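You operate a simulated robot arm through the tools that you are given. There is no shell and no other tool. Be economical: measure what you need, move in short steps, check, and stop when the job is done.

You are at the controls of a simulated robot arm. One attempt, no reset.

## Task
Put two of the brass-headed spindles from the valve mat on the white base panel.

Only the result counts: the job must be done as asked and must still hold three seconds after the hand-in. Knocking over, shifting, dropping, spilling or breaking anything else fails it.

## Robot
A 6-joint arm with a two-finger parallel gripper on a trunk, on a base that drives. Base frame: it is fixed to the floor where the robot stands at the start and does not move with it; the origin is under the middle of the robot, x ahead of it, y to its left, z up. Units: mm, rad, N and s.
With the tool pointing down near the work surface it reaches from about 320 to 700 mm from the robot's upright axis, wherever it stands. Its first joint turns from -2.897 to 2.897 rad. Payload 4.1 kg.
The tool frame sits at the grasp point between the pads (the TCP): z along the fingers, y along the line on which they close. The tips reach 23 mm beyond it. Largest opening 94 mm; finger width 38, thickness 10; the body of the gripper, 54 by 96 mm, starts 39 mm behind the TCP.
Orientation is that of the tool frame in the base frame, as a unit quaternion [x, y, z, w]. With the fingers straight down and closing along the base's y, the tool's x points along the base's -x, its y along +y and its z along -z.

## Interface
- The arm moves only by the tool send_rows. Its argument "series" is a list that holds one entry, the list of rows, each a list of 7 numbers: the shift along the base's x, y, z in mm, then the turn, a rotation vector about the base's x, y, z in rad, then the opening in per cent of the stroke, from 0 (shut) to 100 (fully open). In form: [[[dx, dy, dz, rx, ry, rz, claw], ...]]. A call has 1 to 10 rows; each row shifts and turns the commanded pose from where the row before left it. Each row takes 0.2 s and may step no farther than 50 mm and 0.15 rad from the row before; otherwise, or with a gripper value out of range, the whole call is refused. A pose out of reach is approached as far as the arm can. The call stops where the force on the tool passes 40 N (or 10 N more than at its start, if that is more) or the arm is blocked; 0.2 s more then pass. The fingers move at their own pace (about 45 mm/s each) and stop on an object; they squeeze with about 22 N. The grip force told is the motor's: it shows also when the fingers shut on nothing. Time passes only in rows, and 0.2 s behind the last, so rows that do not move let the fingers close. The reply holds the time, the measured pose of the TCP, the force on the tool along the base axes, the opening and the grip force, in the units named above and with some noise.
- Cameras (640 x 400 px; columns grow to the right, rows downward): "scene" is now at [25, 118.6, 1437.4]; the picture's right is [-0.49, -0.87, 0.00], its down [-0.60, 0.34, -0.73] and it looks along [0.63, -0.36, -0.69] (base axes); focal length 268 px, centre (320, 200). "wrist" rides on the gripper at [86, 16, -74] in the tool frame; the picture's right is [-0.18, 0.98, 0.00], its down [-0.58, -0.11, -0.81] and it looks along [-0.79, -0.15, 0.59] (tool axes); focal length 243 px, centre (320, 200). There is no depth. A picture from a camera that has moved, and an enlarged one, comes with that camera's place and axes in the base frame and with its lens. The place of the scene camera against the robot may be out by one fixed shift of up to 25 mm in any direction.
- grab_frame(camera): a new picture of that camera. No time passes.
- slide_trunk(by): slides the trunk up (or, below 0, down) by that many mm; the arm and the scene camera ride with it, the base frame stays. It gives what a move gives, with no picture.
- base_move(legs): drives the robot by 1 to 6 legs, each [ahead, turn to the left] in mm and rad, along the robot's own axes; the way and the turn of a leg run together, so that a leg with both is an arc; at most 1500 mm and 3.142 rad a leg. The arm and the cameras ride along, it lands a little off, and it stops where it bumps. It gives what a move gives.
- head_to(pan, tilt): turns the head with the scene camera to pan (to the left, within 2.705 rad either way) and tilt (down, from -0.506 to 1.204), counted from straight ahead of the robot. It gives what a move gives.
- close_up(camera, box): a new picture of the part [left, top, right, bottom] of that camera's present view, enlarged. No time passes.
- finish_job(): hands the job in; it is judged then, once.

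Go step by step. Nothing tells you exact positions but the pictures and the camera data: compare them with the known pose of the tool, close in by small moves and look again before you grip or let go. The budget is 120 turns and 78 pictures, counting those below and the enlarged ones. Unless the task says otherwise, let go and move clear before handing in, and close with one line.

The tools are called after ">>>" as a command line: name --argument value ..., lists and objects as JSON in quotes. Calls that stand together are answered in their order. send_rows: Moves the arm, as the interface text tells. Its arguments: {"type":"object","properties":{"series":{"type":"array"}},"required":["series"]} The other tools are called the same way: slide_trunk (by) slides the trunk up or down; base_move (legs) drives the base; head_to (pan, tilt) turns the head that bears the scene camera; grab_frame (camera) takes a picture; close_up (camera, box) takes an enlarged picture of a part of a camera's view; finish_job () hands the job in.

At the start:

```text
clock: 0.0
tool_pos: [420.4, -20.1, 1090.0]
tcp_rot: [0.0, 1.0, 0.0, 0.0]
contact_force: [0.0, 0.5, 0.0]
gripper_width: 94.3
finger_force: 0.1
trunk travel left (down, up): [-400.0, 190.0]
robot x, y, heading: [2.3, 0.7, -0.004]
head pan, tilt: [-0.513, 0.759]
```

scene: 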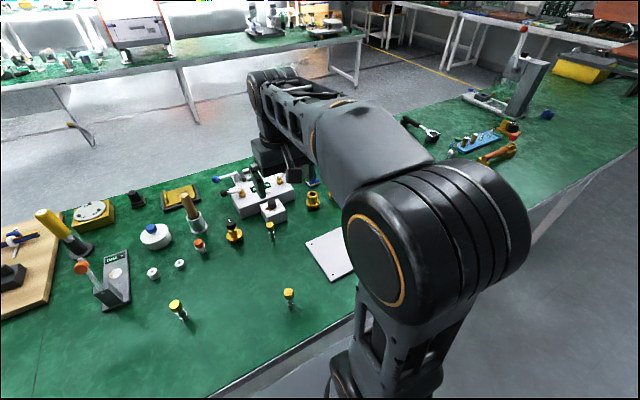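
wrist: 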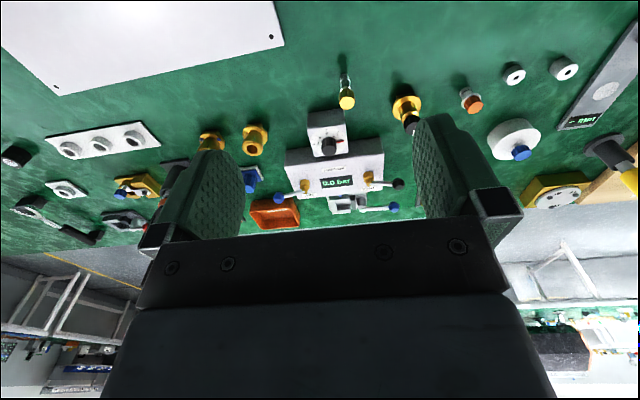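

The scene shows several small brass-topped pins on the green mat and a white panel partly hidden by the arm. I'll look closer to tell them apart.

>>> close_up --camera "scene" --box '[140, 170, 360, 330]'

>>> close_up --camera "wrist" --box '[0, 0, 640, 220]'

>>> close_up --camera "scene" --box '[380, 60, 580, 190]'

```text
2.50 times, centred on (250, 250) of scene
camera zoom: at [25.0, 118.6, 1437.4], right [-0.49, -0.87, 0.0], down [-0.6, 0.34, -0.73], along [0.63, -0.36, -0.69], focal length 671 px, centre (495, 75)
```

zoom: 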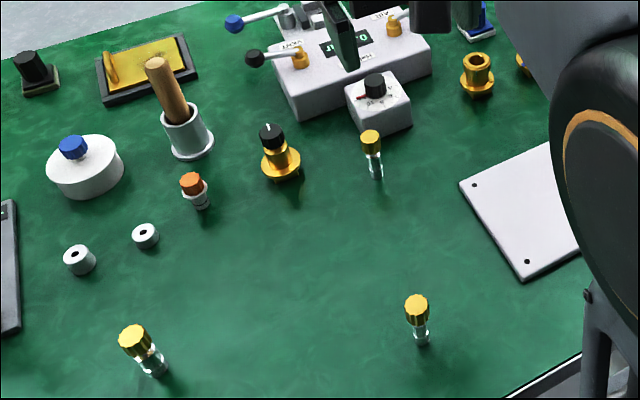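

```text
1.00 times, centred on (320, 110) of wrist
camera zoom: at [332.5, -4.8, 1163.7], right [0.18, 0.98, 0.0], down [0.58, -0.11, 0.81], along [0.79, -0.15, -0.59], focal length 243 px, centre (320, 290)
```

zoom: 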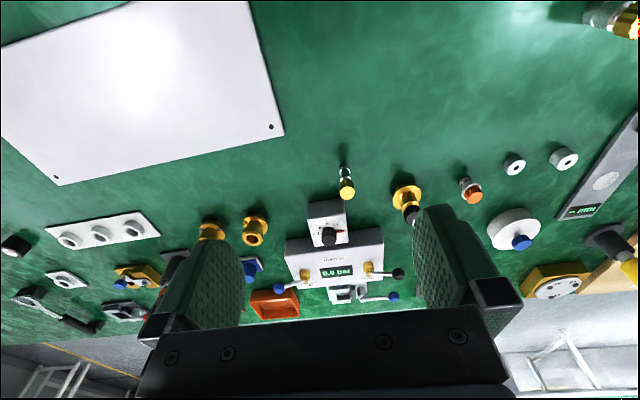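

```text
3.08 times, centred on (480, 125) of scene
camera zoom: at [25.0, 118.6, 1437.4], right [-0.49, -0.87, 0.0], down [-0.6, 0.34, -0.73], along [0.63, -0.36, -0.69], focal length 826 px, centre (-172, 431)
```

zoom: 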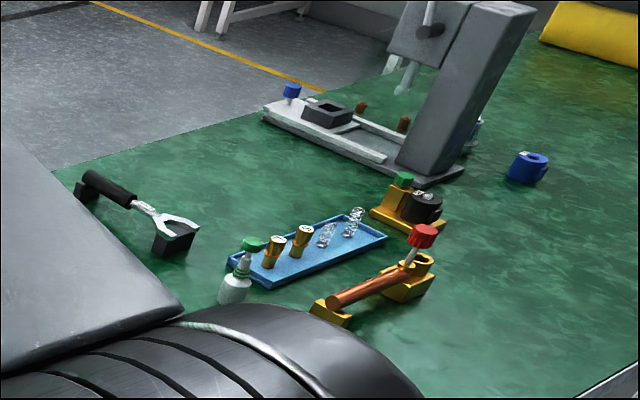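

Three matching spindles (hex brass head, chrome stem) stand on the mat: A near (537,-2), B near (318,36), C near (418,273). The big white panel covers about x 320–475 and y from -85 rightwards. I'll start with A, coming down above it and looking again.

>>> send_rows --series '[[[30, 6, -30, 0, 0, 0, 60], [30, 6, -40, 0, 0, 0, 60], [30, 6, -40, 0, 0, 0, 60], [0, 0, -40, 0, 0, 0, 60], [0, 0, 0, 0, 0, 0, 60]]]'

>>> grab_frame --camera "wrist"

>>> grab_frame --camera "scene"

```text
refused: row 2 steps farther than a row can; nothing moved
```

```text
72 pictures are left
camera wrist: at [332.5, -4.8, 1163.7], right [0.18, 0.98, 0.0], down [0.58, -0.11, 0.81], along [0.79, -0.15, -0.59], focal length 243 px, centre (320, 200)
```

wrist: 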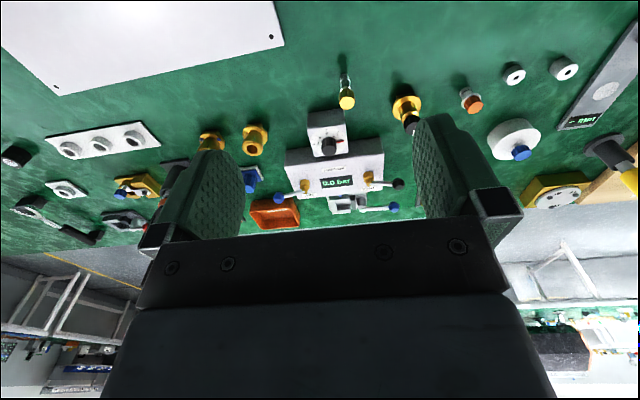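

```text
71 pictures are left
camera scene: at [25.0, 118.6, 1437.4], right [-0.49, -0.87, 0.0], down [-0.6, 0.34, -0.73], along [0.63, -0.36, -0.69], focal length 268 px, centre (320, 200)
```

scene: 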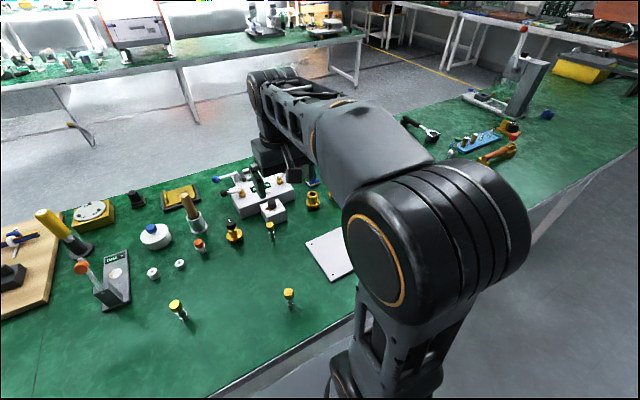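

The row was refused for being too long; nothing moved. I'll repeat with shorter steps.

>>> send_rows --series '[[[25, 5, -30, 0, 0, 0, 60], [25, 5, -35, 0, 0, 0, 60], [25, 5, -35, 0, 0, 0, 60], [5, 3, -40, 0, 0, 0, 60], [0, 0, 0, 0, 0, 0, 60]]]'

>>> grab_frame --camera "wrist"

```text
clock: 1.2
tool_pos: [500.4, -3.9, 951.1]
tcp_rot: [0.001, 1.0, 0.0, 0.0]
contact_force: [-0.3, 0.0, -0.2]
gripper_width: 56.2
finger_force: 0.0
trunk travel left (down, up): [-400.0, 190.0]
robot x, y, heading: [0.5, -0.7, 0.003]
head pan, tilt: [-0.513, 0.759]
```

```text
70 pictures are left
camera wrist: at [411.7, 13.4, 1023.1], right [0.18, 0.98, 0.0], down [0.58, -0.11, 0.81], along [0.79, -0.15, -0.59], focal length 243 px, centre (320, 200)
```

wrist: 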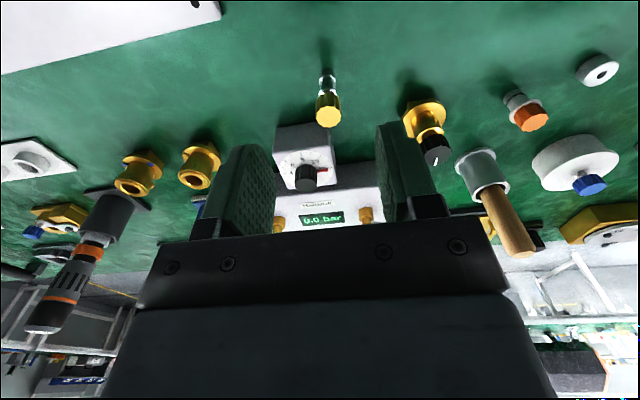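

Spindle A is at about (537,-3.5), with its top near z 842 and the head from about 808 up. I'll move over it, come down partway and check.

>>> send_rows --series '[[[36, 0, 0, 0, 0, 0, 60], [0, 0, -40, 0, 0, 0, 60], [0, 0, -31, 0, 0, 0, 60], [0, 0, 0, 0, 0, 0, 60]]]'

>>> grab_frame --camera "wrist"

>>> grab_frame --camera "scene"

```text
clock: 2.2
tool_pos: [538.0, -2.0, 879.8]
tcp_rot: [0.0, 1.0, 0.0, 0.0]
contact_force: [-1.0, -0.2, -0.2]
gripper_width: 56.6
finger_force: 0.0
trunk travel left (down, up): [-400.0, 190.0]
robot x, y, heading: [1.3, 0.4, -0.002]
head pan, tilt: [-0.513, 0.759]
```

```text
69 pictures are left
camera wrist: at [450.4, 13.7, 951.4], right [0.18, 0.98, 0.0], down [0.58, -0.11, 0.81], along [0.79, -0.15, -0.59], focal length 243 px, centre (320, 200)
```

wrist: 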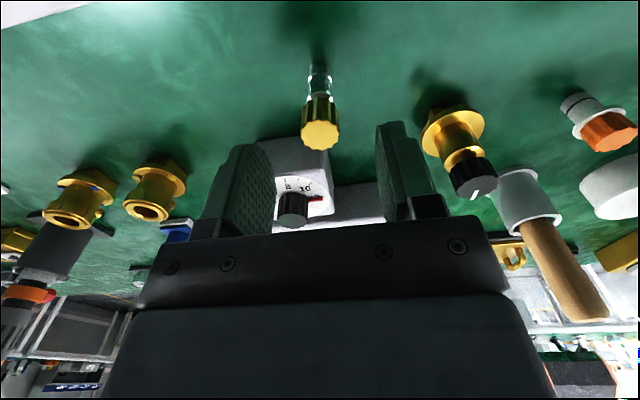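

```text
68 pictures are left
camera scene: at [25.2, 118.6, 1437.4], right [-0.49, -0.87, 0.0], down [-0.6, 0.34, -0.73], along [0.63, -0.36, -0.69], focal length 268 px, centre (320, 200)
```

scene: 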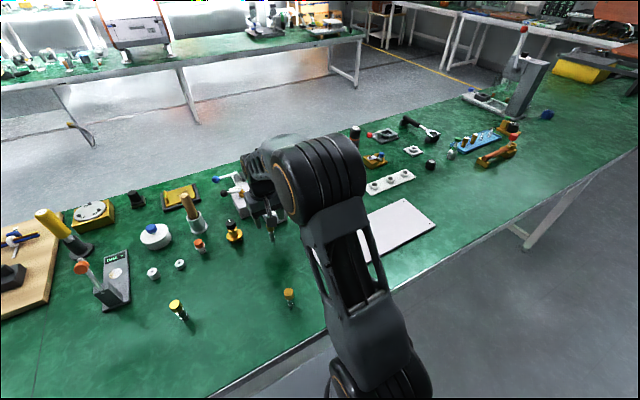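

The alignment looks good, so I'll go down and grip the head.

>>> send_rows --series '[[[-1, 0, -31, 0, 0, 0, 60], [0, -1, -31, 0, 0, 0, 60], [0, 0, 0, 0, 0, 0, 0], [0, 0, 0, 0, 0, 0, 0], [0, 0, 0, 0, 0, 0, 0]]]'

>>> grab_frame --camera "wrist"

```text
clock: 3.4
tool_pos: [535.2, -3.6, 816.4]
tcp_rot: [0.0, 1.0, 0.0, 0.0]
contact_force: [-0.2, 0.6, -0.1]
gripper_width: 23.1
finger_force: 22.2
trunk travel left (down, up): [-400.0, 190.0]
robot x, y, heading: [0.5, -1.3, 0.001]
head pan, tilt: [-0.513, 0.759]
```

```text
67 pictures are left
camera wrist: at [447.8, 12.6, 889.8], right [0.18, 0.98, 0.0], down [0.58, -0.11, 0.81], along [0.79, -0.15, -0.59], focal length 243 px, centre (320, 200)
```

wrist: 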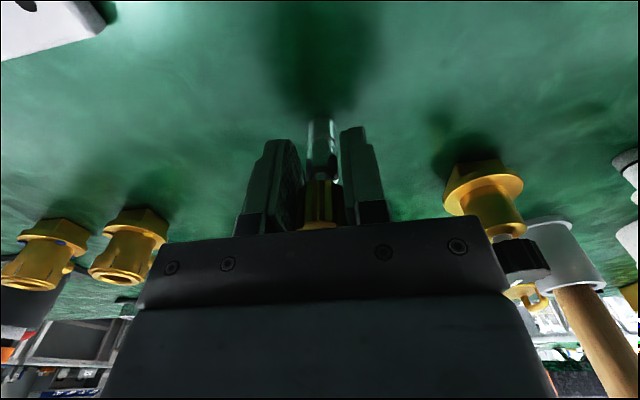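

I have A, with the fingers stopped at 23 mm. I'll lift it and carry it over the white panel.

>>> send_rows --series '[[[0, 0, 30, 0, 0, 0, 0], [0, 0, 40, 0, 0, 0, 0], [0, 0, 40, 0, 0, 0, 0], [-26, -40, 0, 0, 0, 0, 0], [-26, -40, 0, 0, 0, 0, 0], [-26, -40, 0, 0, 0, 0, 0], [-26, -40, 0, 0, 0, 0, 0], [-26, -36, 0, 0, 0, 0, 0], [0, 0, -20, 0, 0, 0, 0], [0, 0, -20, 0, 0, 0, 0]]]'

>>> grab_frame --camera "wrist"

>>> grab_frame --camera "scene"

```text
clock: 5.6
tool_pos: [403.3, -200.0, 885.4]
tcp_rot: [0.001, 1.0, 0.0, 0.0]
contact_force: [0.6, -0.2, -0.8]
gripper_width: 23.3
finger_force: 21.8
trunk travel left (down, up): [-400.0, 190.0]
robot x, y, heading: [-0.2, -1.7, -0.003]
head pan, tilt: [-0.513, 0.759]
```

```text
66 pictures are left
camera wrist: at [316.0, -184.0, 958.6], right [0.18, 0.98, 0.0], down [0.58, -0.11, 0.81], along [0.79, -0.15, -0.59], focal length 243 px, centre (320, 200)
```

wrist: 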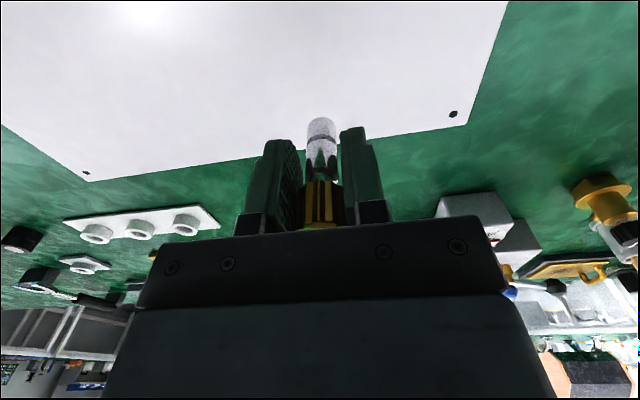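

```text
65 pictures are left
camera scene: at [25.2, 118.6, 1437.4], right [-0.49, -0.87, 0.0], down [-0.6, 0.34, -0.73], along [0.63, -0.36, -0.69], focal length 268 px, centre (320, 200)
```

scene: 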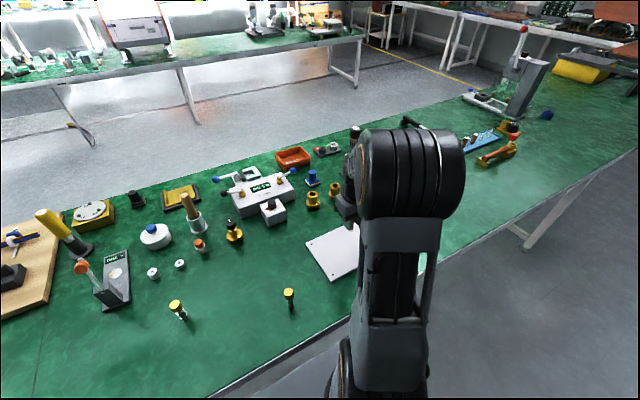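

The spindle hangs well inside the panel outline. I'll lower it to just above the panel.

>>> send_rows --series '[[[0, 0, -30, 0, 0, 0, 0], [0, 0, -20, 0, 0, 0, 0], [0, 0, -6, 0, 0, 0, 0], [0, 0, 0, 0, 0, 0, 0]]]'

>>> close_up --camera "wrist" --box '[220, 60, 420, 220]'

```text
clock: 6.6
tool_pos: [405.3, -201.0, 830.0]
tcp_rot: [0.0, 1.0, 0.0, 0.0]
contact_force: [-0.6, 0.9, 0.1]
gripper_width: 23.2
finger_force: 22.4
trunk travel left (down, up): [-400.0, 190.0]
robot x, y, heading: [0.5, 0.1, 0.001]
head pan, tilt: [-0.513, 0.759]
```

```text
2.50 times, centred on (320, 140) of wrist
camera zoom: at [317.2, -184.0, 904.1], right [0.18, 0.98, 0.0], down [0.58, -0.11, 0.81], along [0.79, -0.15, -0.59], focal length 606 px, centre (320, 350)
```

zoom: 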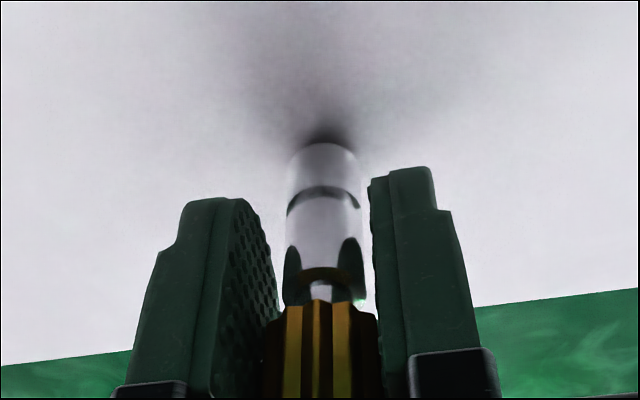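

The foot is nearly touching. I'll lower in small steps and watch the force.

>>> send_rows --series '[[[0, 0, -2, 0, 0, 0, 0], [0, 0, -2, 0, 0, 0, 0], [0, 0, 0, 0, 0, 0, 0]]]'

```text
clock: 7.4
tool_pos: [404.3, -199.7, 827.7]
tcp_rot: [-0.001, 1.0, 0.0, 0.001]
contact_force: [0.2, -0.1, 9.5]
gripper_width: 23.3
finger_force: 22.3
trunk travel left (down, up): [-400.0, 190.0]
robot x, y, heading: [1.3, -0.0, -0.004]
head pan, tilt: [-0.513, 0.759]
```

Contact shows at 9.5 N, so the spindle is standing on the panel. I'll open the fingers and rise clear.

>>> send_rows --series '[[[0, 0, 1, 0, 0, 0, 30], [0, 0, 0, 0, 0, 0, 60], [0, 0, 0, 0, 0, 0, 60], [0, 0, 0, 0, 0, 0, 60], [0, 0, 30, 0, 0, 0, 60], [0, 0, 40, 0, 0, 0, 60], [0, 0, 40, 0, 0, 0, 60]]]'

>>> grab_frame --camera "wrist"

```text
clock: 9.0
tool_pos: [406.4, -200.7, 939.3]
tcp_rot: [0.0, 1.0, 0.0, 0.001]
contact_force: [-0.2, -0.4, -0.7]
gripper_width: 56.5
finger_force: 0.0
trunk travel left (down, up): [-400.0, 190.0]
robot x, y, heading: [-4.0, 0.6, 0.001]
head pan, tilt: [-0.513, 0.759]
```

```text
63 pictures are left
camera wrist: at [318.6, -184.2, 1012.0], right [0.18, 0.98, 0.0], down [0.58, -0.11, 0.81], along [0.79, -0.15, -0.59], focal length 243 px, centre (320, 200)
```

wrist: 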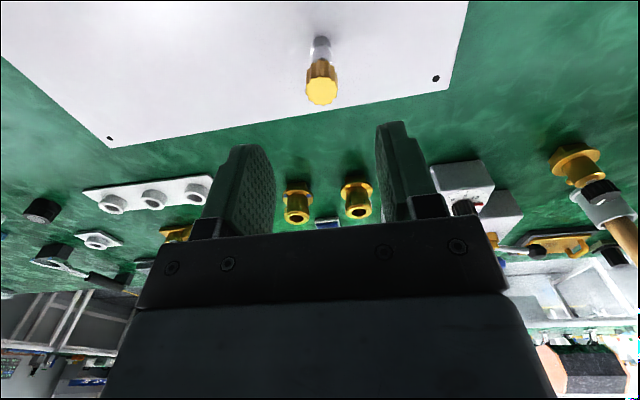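

A stands upright on the panel. Next I'll move over to spindle C near (418,273).

>>> send_rows --series '[[[0, 45, 15, 0, 0, 0, 60], [0, 47, 0, 0, 0, 0, 60], [0, 47, 0, 0, 0, 0, 60], [0, 47, 0, 0, 0, 0, 60], [0, 47, 0, 0, 0, 0, 60], [0, 47, 0, 0, 0, 0, 60], [0, 47, 0, 0, 0, 0, 60], [0, 47, 0, 0, 0, 0, 60], [0, 47, 0, 0, 0, 0, 60], [-20, 45, 0, 0, 0, 0, 60]]]'

>>> grab_frame --camera "wrist"

>>> grab_frame --camera "scene"

```text
clock: 11.2
tool_pos: [384.4, 266.5, 954.8]
tcp_rot: [0.001, 1.0, 0.0, 0.0]
contact_force: [0.7, -0.2, 0.8]
gripper_width: 56.7
finger_force: 0.0
trunk travel left (down, up): [-400.0, 190.0]
robot x, y, heading: [-3.4, 2.0, 0.003]
head pan, tilt: [-0.513, 0.759]
```

```text
62 pictures are left
camera wrist: at [297.8, 282.8, 1026.9], right [0.18, 0.98, 0.0], down [0.58, -0.11, 0.81], along [0.79, -0.15, -0.59], focal length 243 px, centre (320, 200)
```

wrist: 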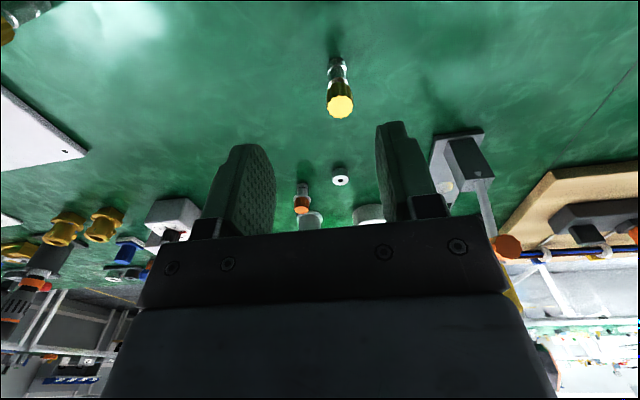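

```text
61 pictures are left
camera scene: at [25.1, 118.8, 1437.4], right [-0.49, -0.87, 0.0], down [-0.6, 0.34, -0.73], along [0.63, -0.36, -0.69], focal length 268 px, centre (320, 200)
```

scene: 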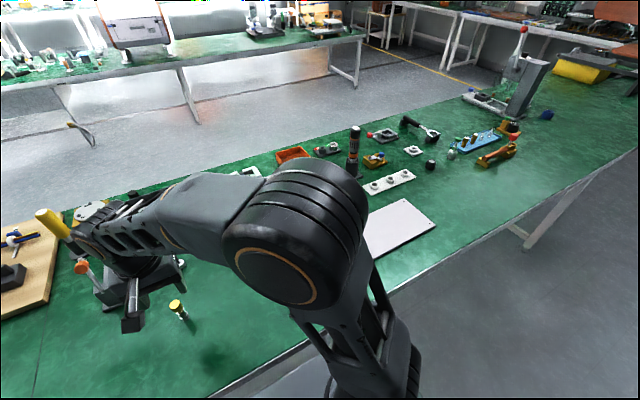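

C stands at about (414,277). I'll move over it, come down partway and check.

>>> send_rows --series '[[[28, 10.5, 0, 0, 0, 0, 60], [0, 0, -40, 0, 0, 0, 60], [0, 0, -34, 0, 0, 0, 60], [0, 0, 0, 0, 0, 0, 60]]]'

>>> grab_frame --camera "wrist"

```text
clock: 12.2
tool_pos: [412.5, 276.3, 881.5]
tcp_rot: [0.0, 1.0, 0.001, -0.001]
contact_force: [-0.8, -0.8, -0.4]
gripper_width: 56.4
finger_force: 0.0
trunk travel left (down, up): [-400.0, 190.0]
robot x, y, heading: [-0.2, -0.2, -0.0]
head pan, tilt: [-0.513, 0.759]
```

```text
60 pictures are left
camera wrist: at [324.9, 293.0, 953.5], right [0.18, 0.98, 0.0], down [0.58, -0.11, 0.81], along [0.79, -0.15, -0.59], focal length 243 px, centre (320, 200)
```

wrist: 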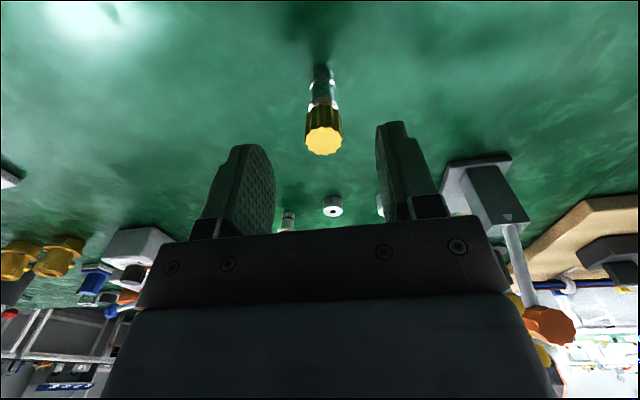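

Well aligned, with a 3 mm correction. I'll go down and grip.

>>> send_rows --series '[[[3, 1, -32, 0, 0, 0, 60], [0, 0, -32, 0, 0, 0, 60], [0, 0, 0, 0, 0, 0, 0], [0, 0, 0, 0, 0, 0, 0], [0, 0, 0, 0, 0, 0, 0]]]'

>>> grab_frame --camera "wrist"

```text
clock: 13.4
tool_pos: [416.5, 277.2, 814.8]
tcp_rot: [0.0, 1.0, 0.001, 0.0]
contact_force: [-0.4, 0.1, 0.5]
gripper_width: 23.2
finger_force: 21.7
trunk travel left (down, up): [-400.0, 190.0]
robot x, y, heading: [-6.5, 0.9, 0.001]
head pan, tilt: [-0.513, 0.759]
```

```text
59 pictures are left
camera wrist: at [327.9, 293.7, 888.5], right [0.18, 0.98, 0.0], down [0.58, -0.11, 0.81], along [0.79, -0.15, -0.59], focal length 243 px, centre (320, 200)
```

wrist: 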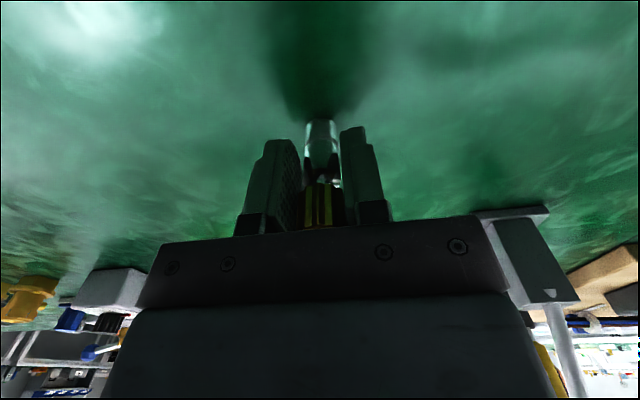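

C is gripped. I'll lift it high and carry it toward (405,-310) on the panel, staying above A.

>>> send_rows --series '[[[0, 0, 45, 0, 0, 0, 0], [0, 0, 49, 0, 0, 0, 0], [0, 0, 46, 0, 0, 0, 0], [-3, -48, 0, 0, 0, 0, 0], [-3, -48, 0, 0, 0, 0, 0], [-3, -48, 0, 0, 0, 0, 0], [-3, -48, 0, 0, 0, 0, 0], [0, -48, 0, 0, 0, 0, 0], [0, -48, 0, 0, 0, 0, 0], [0, -48, 0, 0, 0, 0, 0]]]'

>>> send_rows --series '[[[0, -48, 0, 0, 0, 0, 0], [0, -48, 0, 0, 0, 0, 0], [0, -48, 0, 0, 0, 0, 0], [0, -48, 0, 0, 0, 0, 0], [0, -48, 0, 0, 0, 0, 0], [0, -11, 0, 0, 0, 0, 0], [0, 0, 0, 0, 0, 0, 0]]]'

>>> grab_frame --camera "wrist"

>>> grab_frame --camera "scene"

```text
clock: 15.6
tool_pos: [404.5, -60.7, 955.3]
tcp_rot: [0.0, 1.0, 0.001, 0.0]
contact_force: [-0.2, 0.1, 0.0]
gripper_width: 23.4
finger_force: 22.1
trunk travel left (down, up): [-400.0, 190.0]
robot x, y, heading: [2.5, -0.9, 0.003]
head pan, tilt: [-0.513, 0.759]
```

```text
clock: 17.2
tool_pos: [404.8, -309.0, 954.7]
tcp_rot: [0.0, 1.0, -0.001, 0.0]
contact_force: [0.9, 0.0, -0.6]
gripper_width: 22.9
finger_force: 22.3
trunk travel left (down, up): [-400.0, 190.0]
robot x, y, heading: [-2.8, 3.9, -0.0]
head pan, tilt: [-0.513, 0.759]
```

```text
58 pictures are left
camera wrist: at [317.5, -292.6, 1027.9], right [0.18, 0.98, 0.0], down [0.58, -0.11, 0.81], along [0.79, -0.15, -0.59], focal length 243 px, centre (320, 200)
```

wrist: 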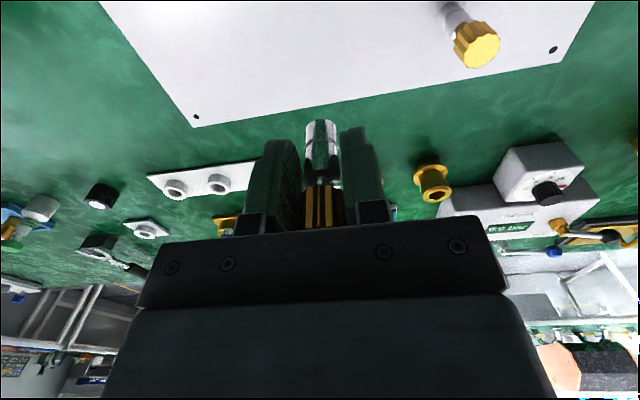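

```text
57 pictures are left
camera scene: at [25.0, 118.6, 1437.4], right [-0.49, -0.87, 0.0], down [-0.6, 0.34, -0.73], along [0.63, -0.36, -0.69], focal length 268 px, centre (320, 200)
```

scene: 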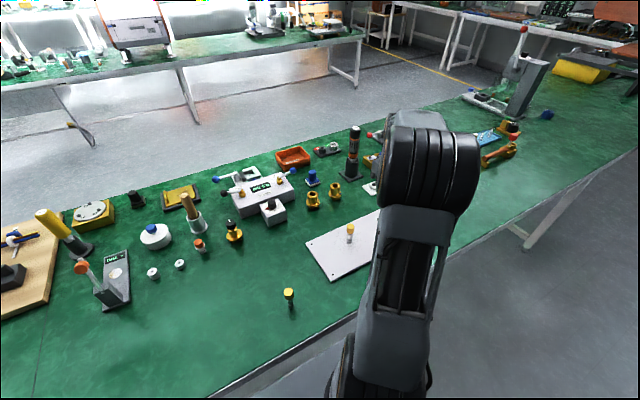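

A stands fine on the panel, and C is about 110 mm away from it over free panel. I'll lower it.

>>> send_rows --series '[[[0, 0, -40, 0, 0, 0, 0], [0, 0, -40, 0, 0, 0, 0], [0, 0, -30, 0, 0, 0, 0], [0, 0, -15, 0, 0, 0, 0], [0, 0, 0, 0, 0, 0, 0]]]'

>>> send_rows --series '[[[0, 0, -2, 0, 0, 0, 0], [0, 0, -1, 0, 0, 0, 0], [0, 0, 0, 0, 0, 0, 0]]]'

```text
clock: 18.4
tool_pos: [404.9, -308.8, 832.1]
tcp_rot: [0.0, 1.0, 0.0, 0.0]
contact_force: [-0.2, 0.0, -0.8]
gripper_width: 23.3
finger_force: 22.5
trunk travel left (down, up): [-400.0, 190.0]
robot x, y, heading: [-1.1, -0.5, -0.002]
head pan, tilt: [-0.513, 0.759]
```

```text
clock: 19.2
tool_pos: [404.4, -309.0, 828.4]
tcp_rot: [0.0, 1.0, 0.001, 0.0]
contact_force: [-0.3, 0.2, -0.3]
gripper_width: 23.2
finger_force: 22.1
trunk travel left (down, up): [-400.0, 190.0]
robot x, y, heading: [2.0, 4.1, 0.0]
head pan, tilt: [-0.513, 0.759]
```

No contact yet, so I'll continue down in small steps.

>>> send_rows --series '[[[0, 0, -1, 0, 0, 0, 0], [0, 0, -1, 0, 0, 0, 0], [0, 0, 0, 0, 0, 0, 0]]]'

```text
clock: 20.0
tool_pos: [405.8, -309.7, 827.2]
tcp_rot: [0.001, 1.0, 0.0, 0.001]
contact_force: [-0.7, -0.2, 7.4]
gripper_width: 23.1
finger_force: 22.3
trunk travel left (down, up): [-400.0, 190.0]
robot x, y, heading: [-3.1, -1.0, -0.0]
head pan, tilt: [-0.513, 0.759]
```

Contact shows at 7.4 N. I'll release and rise clear.

>>> send_rows --series '[[[0, 0, 0.5, 0, 0, 0, 30], [0, 0, 0, 0, 0, 0, 60], [0, 0, 0, 0, 0, 0, 60], [0, 0, 0, 0, 0, 0, 60], [0, 0, 30, 0, 0, 0, 60], [0, 0, 45, 0, 0, 0, 60], [0, 0, 45, 0, 0, 0, 60], [0, 0, 45, 0, 0, 0, 60], [0, 0, 0, 0, 0, 0, 60]]]'

>>> grab_frame --camera "wrist"

>>> grab_frame --camera "scene"

```text
clock: 22.0
tool_pos: [404.9, -311.0, 993.4]
tcp_rot: [0.001, 1.0, 0.0, 0.0]
contact_force: [-0.1, 0.1, 0.4]
gripper_width: 56.6
finger_force: 0.0
trunk travel left (down, up): [-400.0, 190.0]
robot x, y, heading: [2.2, 2.3, 0.001]
head pan, tilt: [-0.513, 0.759]
```

```text
56 pictures are left
camera wrist: at [317.6, -293.3, 1066.3], right [0.18, 0.98, 0.0], down [0.58, -0.11, 0.81], along [0.79, -0.15, -0.59], focal length 243 px, centre (320, 200)
```

wrist: 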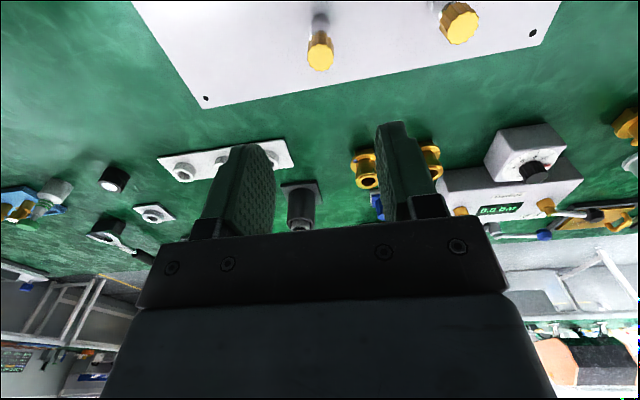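

```text
55 pictures are left
camera scene: at [24.9, 118.7, 1437.4], right [-0.49, -0.87, 0.0], down [-0.6, 0.34, -0.73], along [0.63, -0.36, -0.69], focal length 268 px, centre (320, 200)
```

scene: 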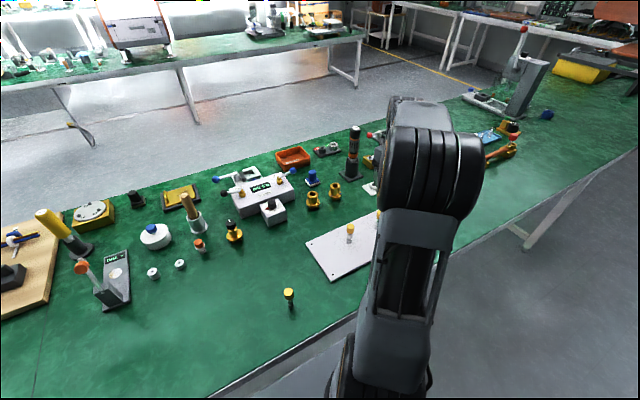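

Both spindles stand on the panel. Before handing in I'll check the blue tray, in case it holds something that fits the description better.

>>> head_to --pan -0.9 --tilt 0.6

>>> grab_frame --camera "scene"

```text
clock: 22.9
tool_pos: [406.1, -309.1, 992.6]
tcp_rot: [0.0, 1.0, -0.001, 0.0]
contact_force: [-0.1, -0.4, -0.7]
gripper_width: 56.4
finger_force: 0.1
trunk travel left (down, up): [-400.0, 190.0]
robot x, y, heading: [0.6, 3.8, -0.0]
head pan, tilt: [-0.901, 0.6]
```

```text
54 pictures are left
camera scene: at [8.1, 89.9, 1451.0], right [-0.78, -0.62, 0.0], down [-0.35, 0.44, -0.82], along [0.51, -0.65, -0.57], focal length 268 px, centre (320, 200)
```

scene: 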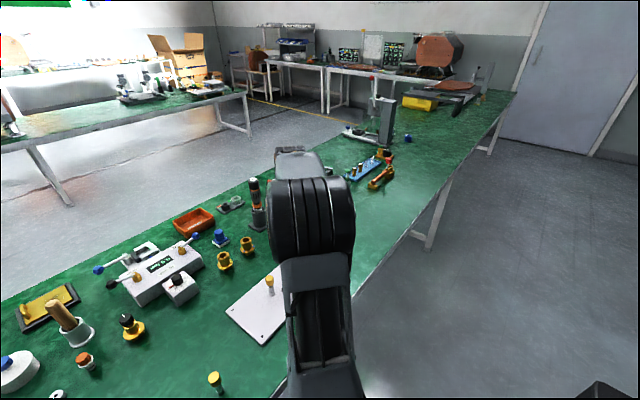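

The blue tray is in view, so I'll enlarge it.

>>> close_up --camera "scene" --box '[335, 140, 415, 190]'

>>> close_up --camera "wrist" --box '[200, 0, 560, 110]'

```text
8.00 times, centred on (375, 165) of scene
camera zoom: at [8.1, 89.9, 1451.0], right [-0.78, -0.62, 0.0], down [-0.35, 0.44, -0.82], along [0.51, -0.65, -0.57], focal length 2148 px, centre (-120, 480)
```

zoom: 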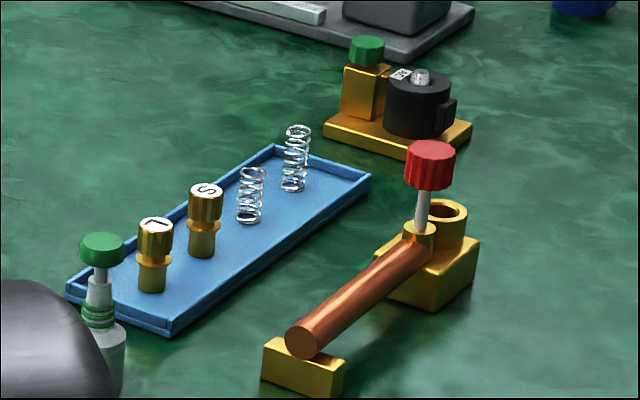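

```text
1.78 times, centred on (380, 55) of wrist
camera zoom: at [317.8, -293.4, 1065.7], right [0.18, 0.98, 0.0], down [0.58, -0.11, 0.81], along [0.79, -0.15, -0.59], focal length 431 px, centre (213, 458)
```

zoom: 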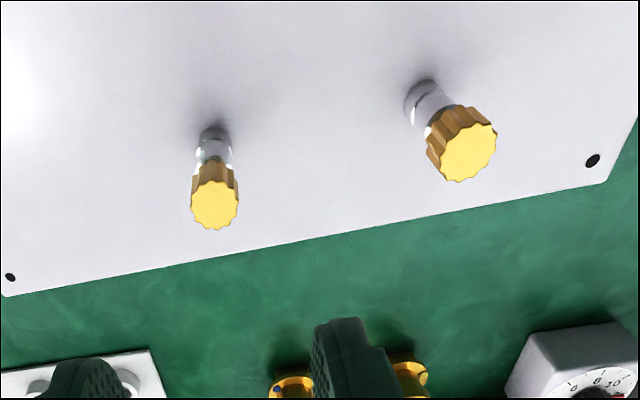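

The tray holds only cartridges and springs. The two brass-headed spindles stand upright on the white panel and the gripper is clear, so I'm handing in.

>>> finish_job

```text
The job is handed in.
```

Two brass-headed spindles now stand upright on the white base panel; the gripper is clear, and I saw nothing else moved in the pictures.
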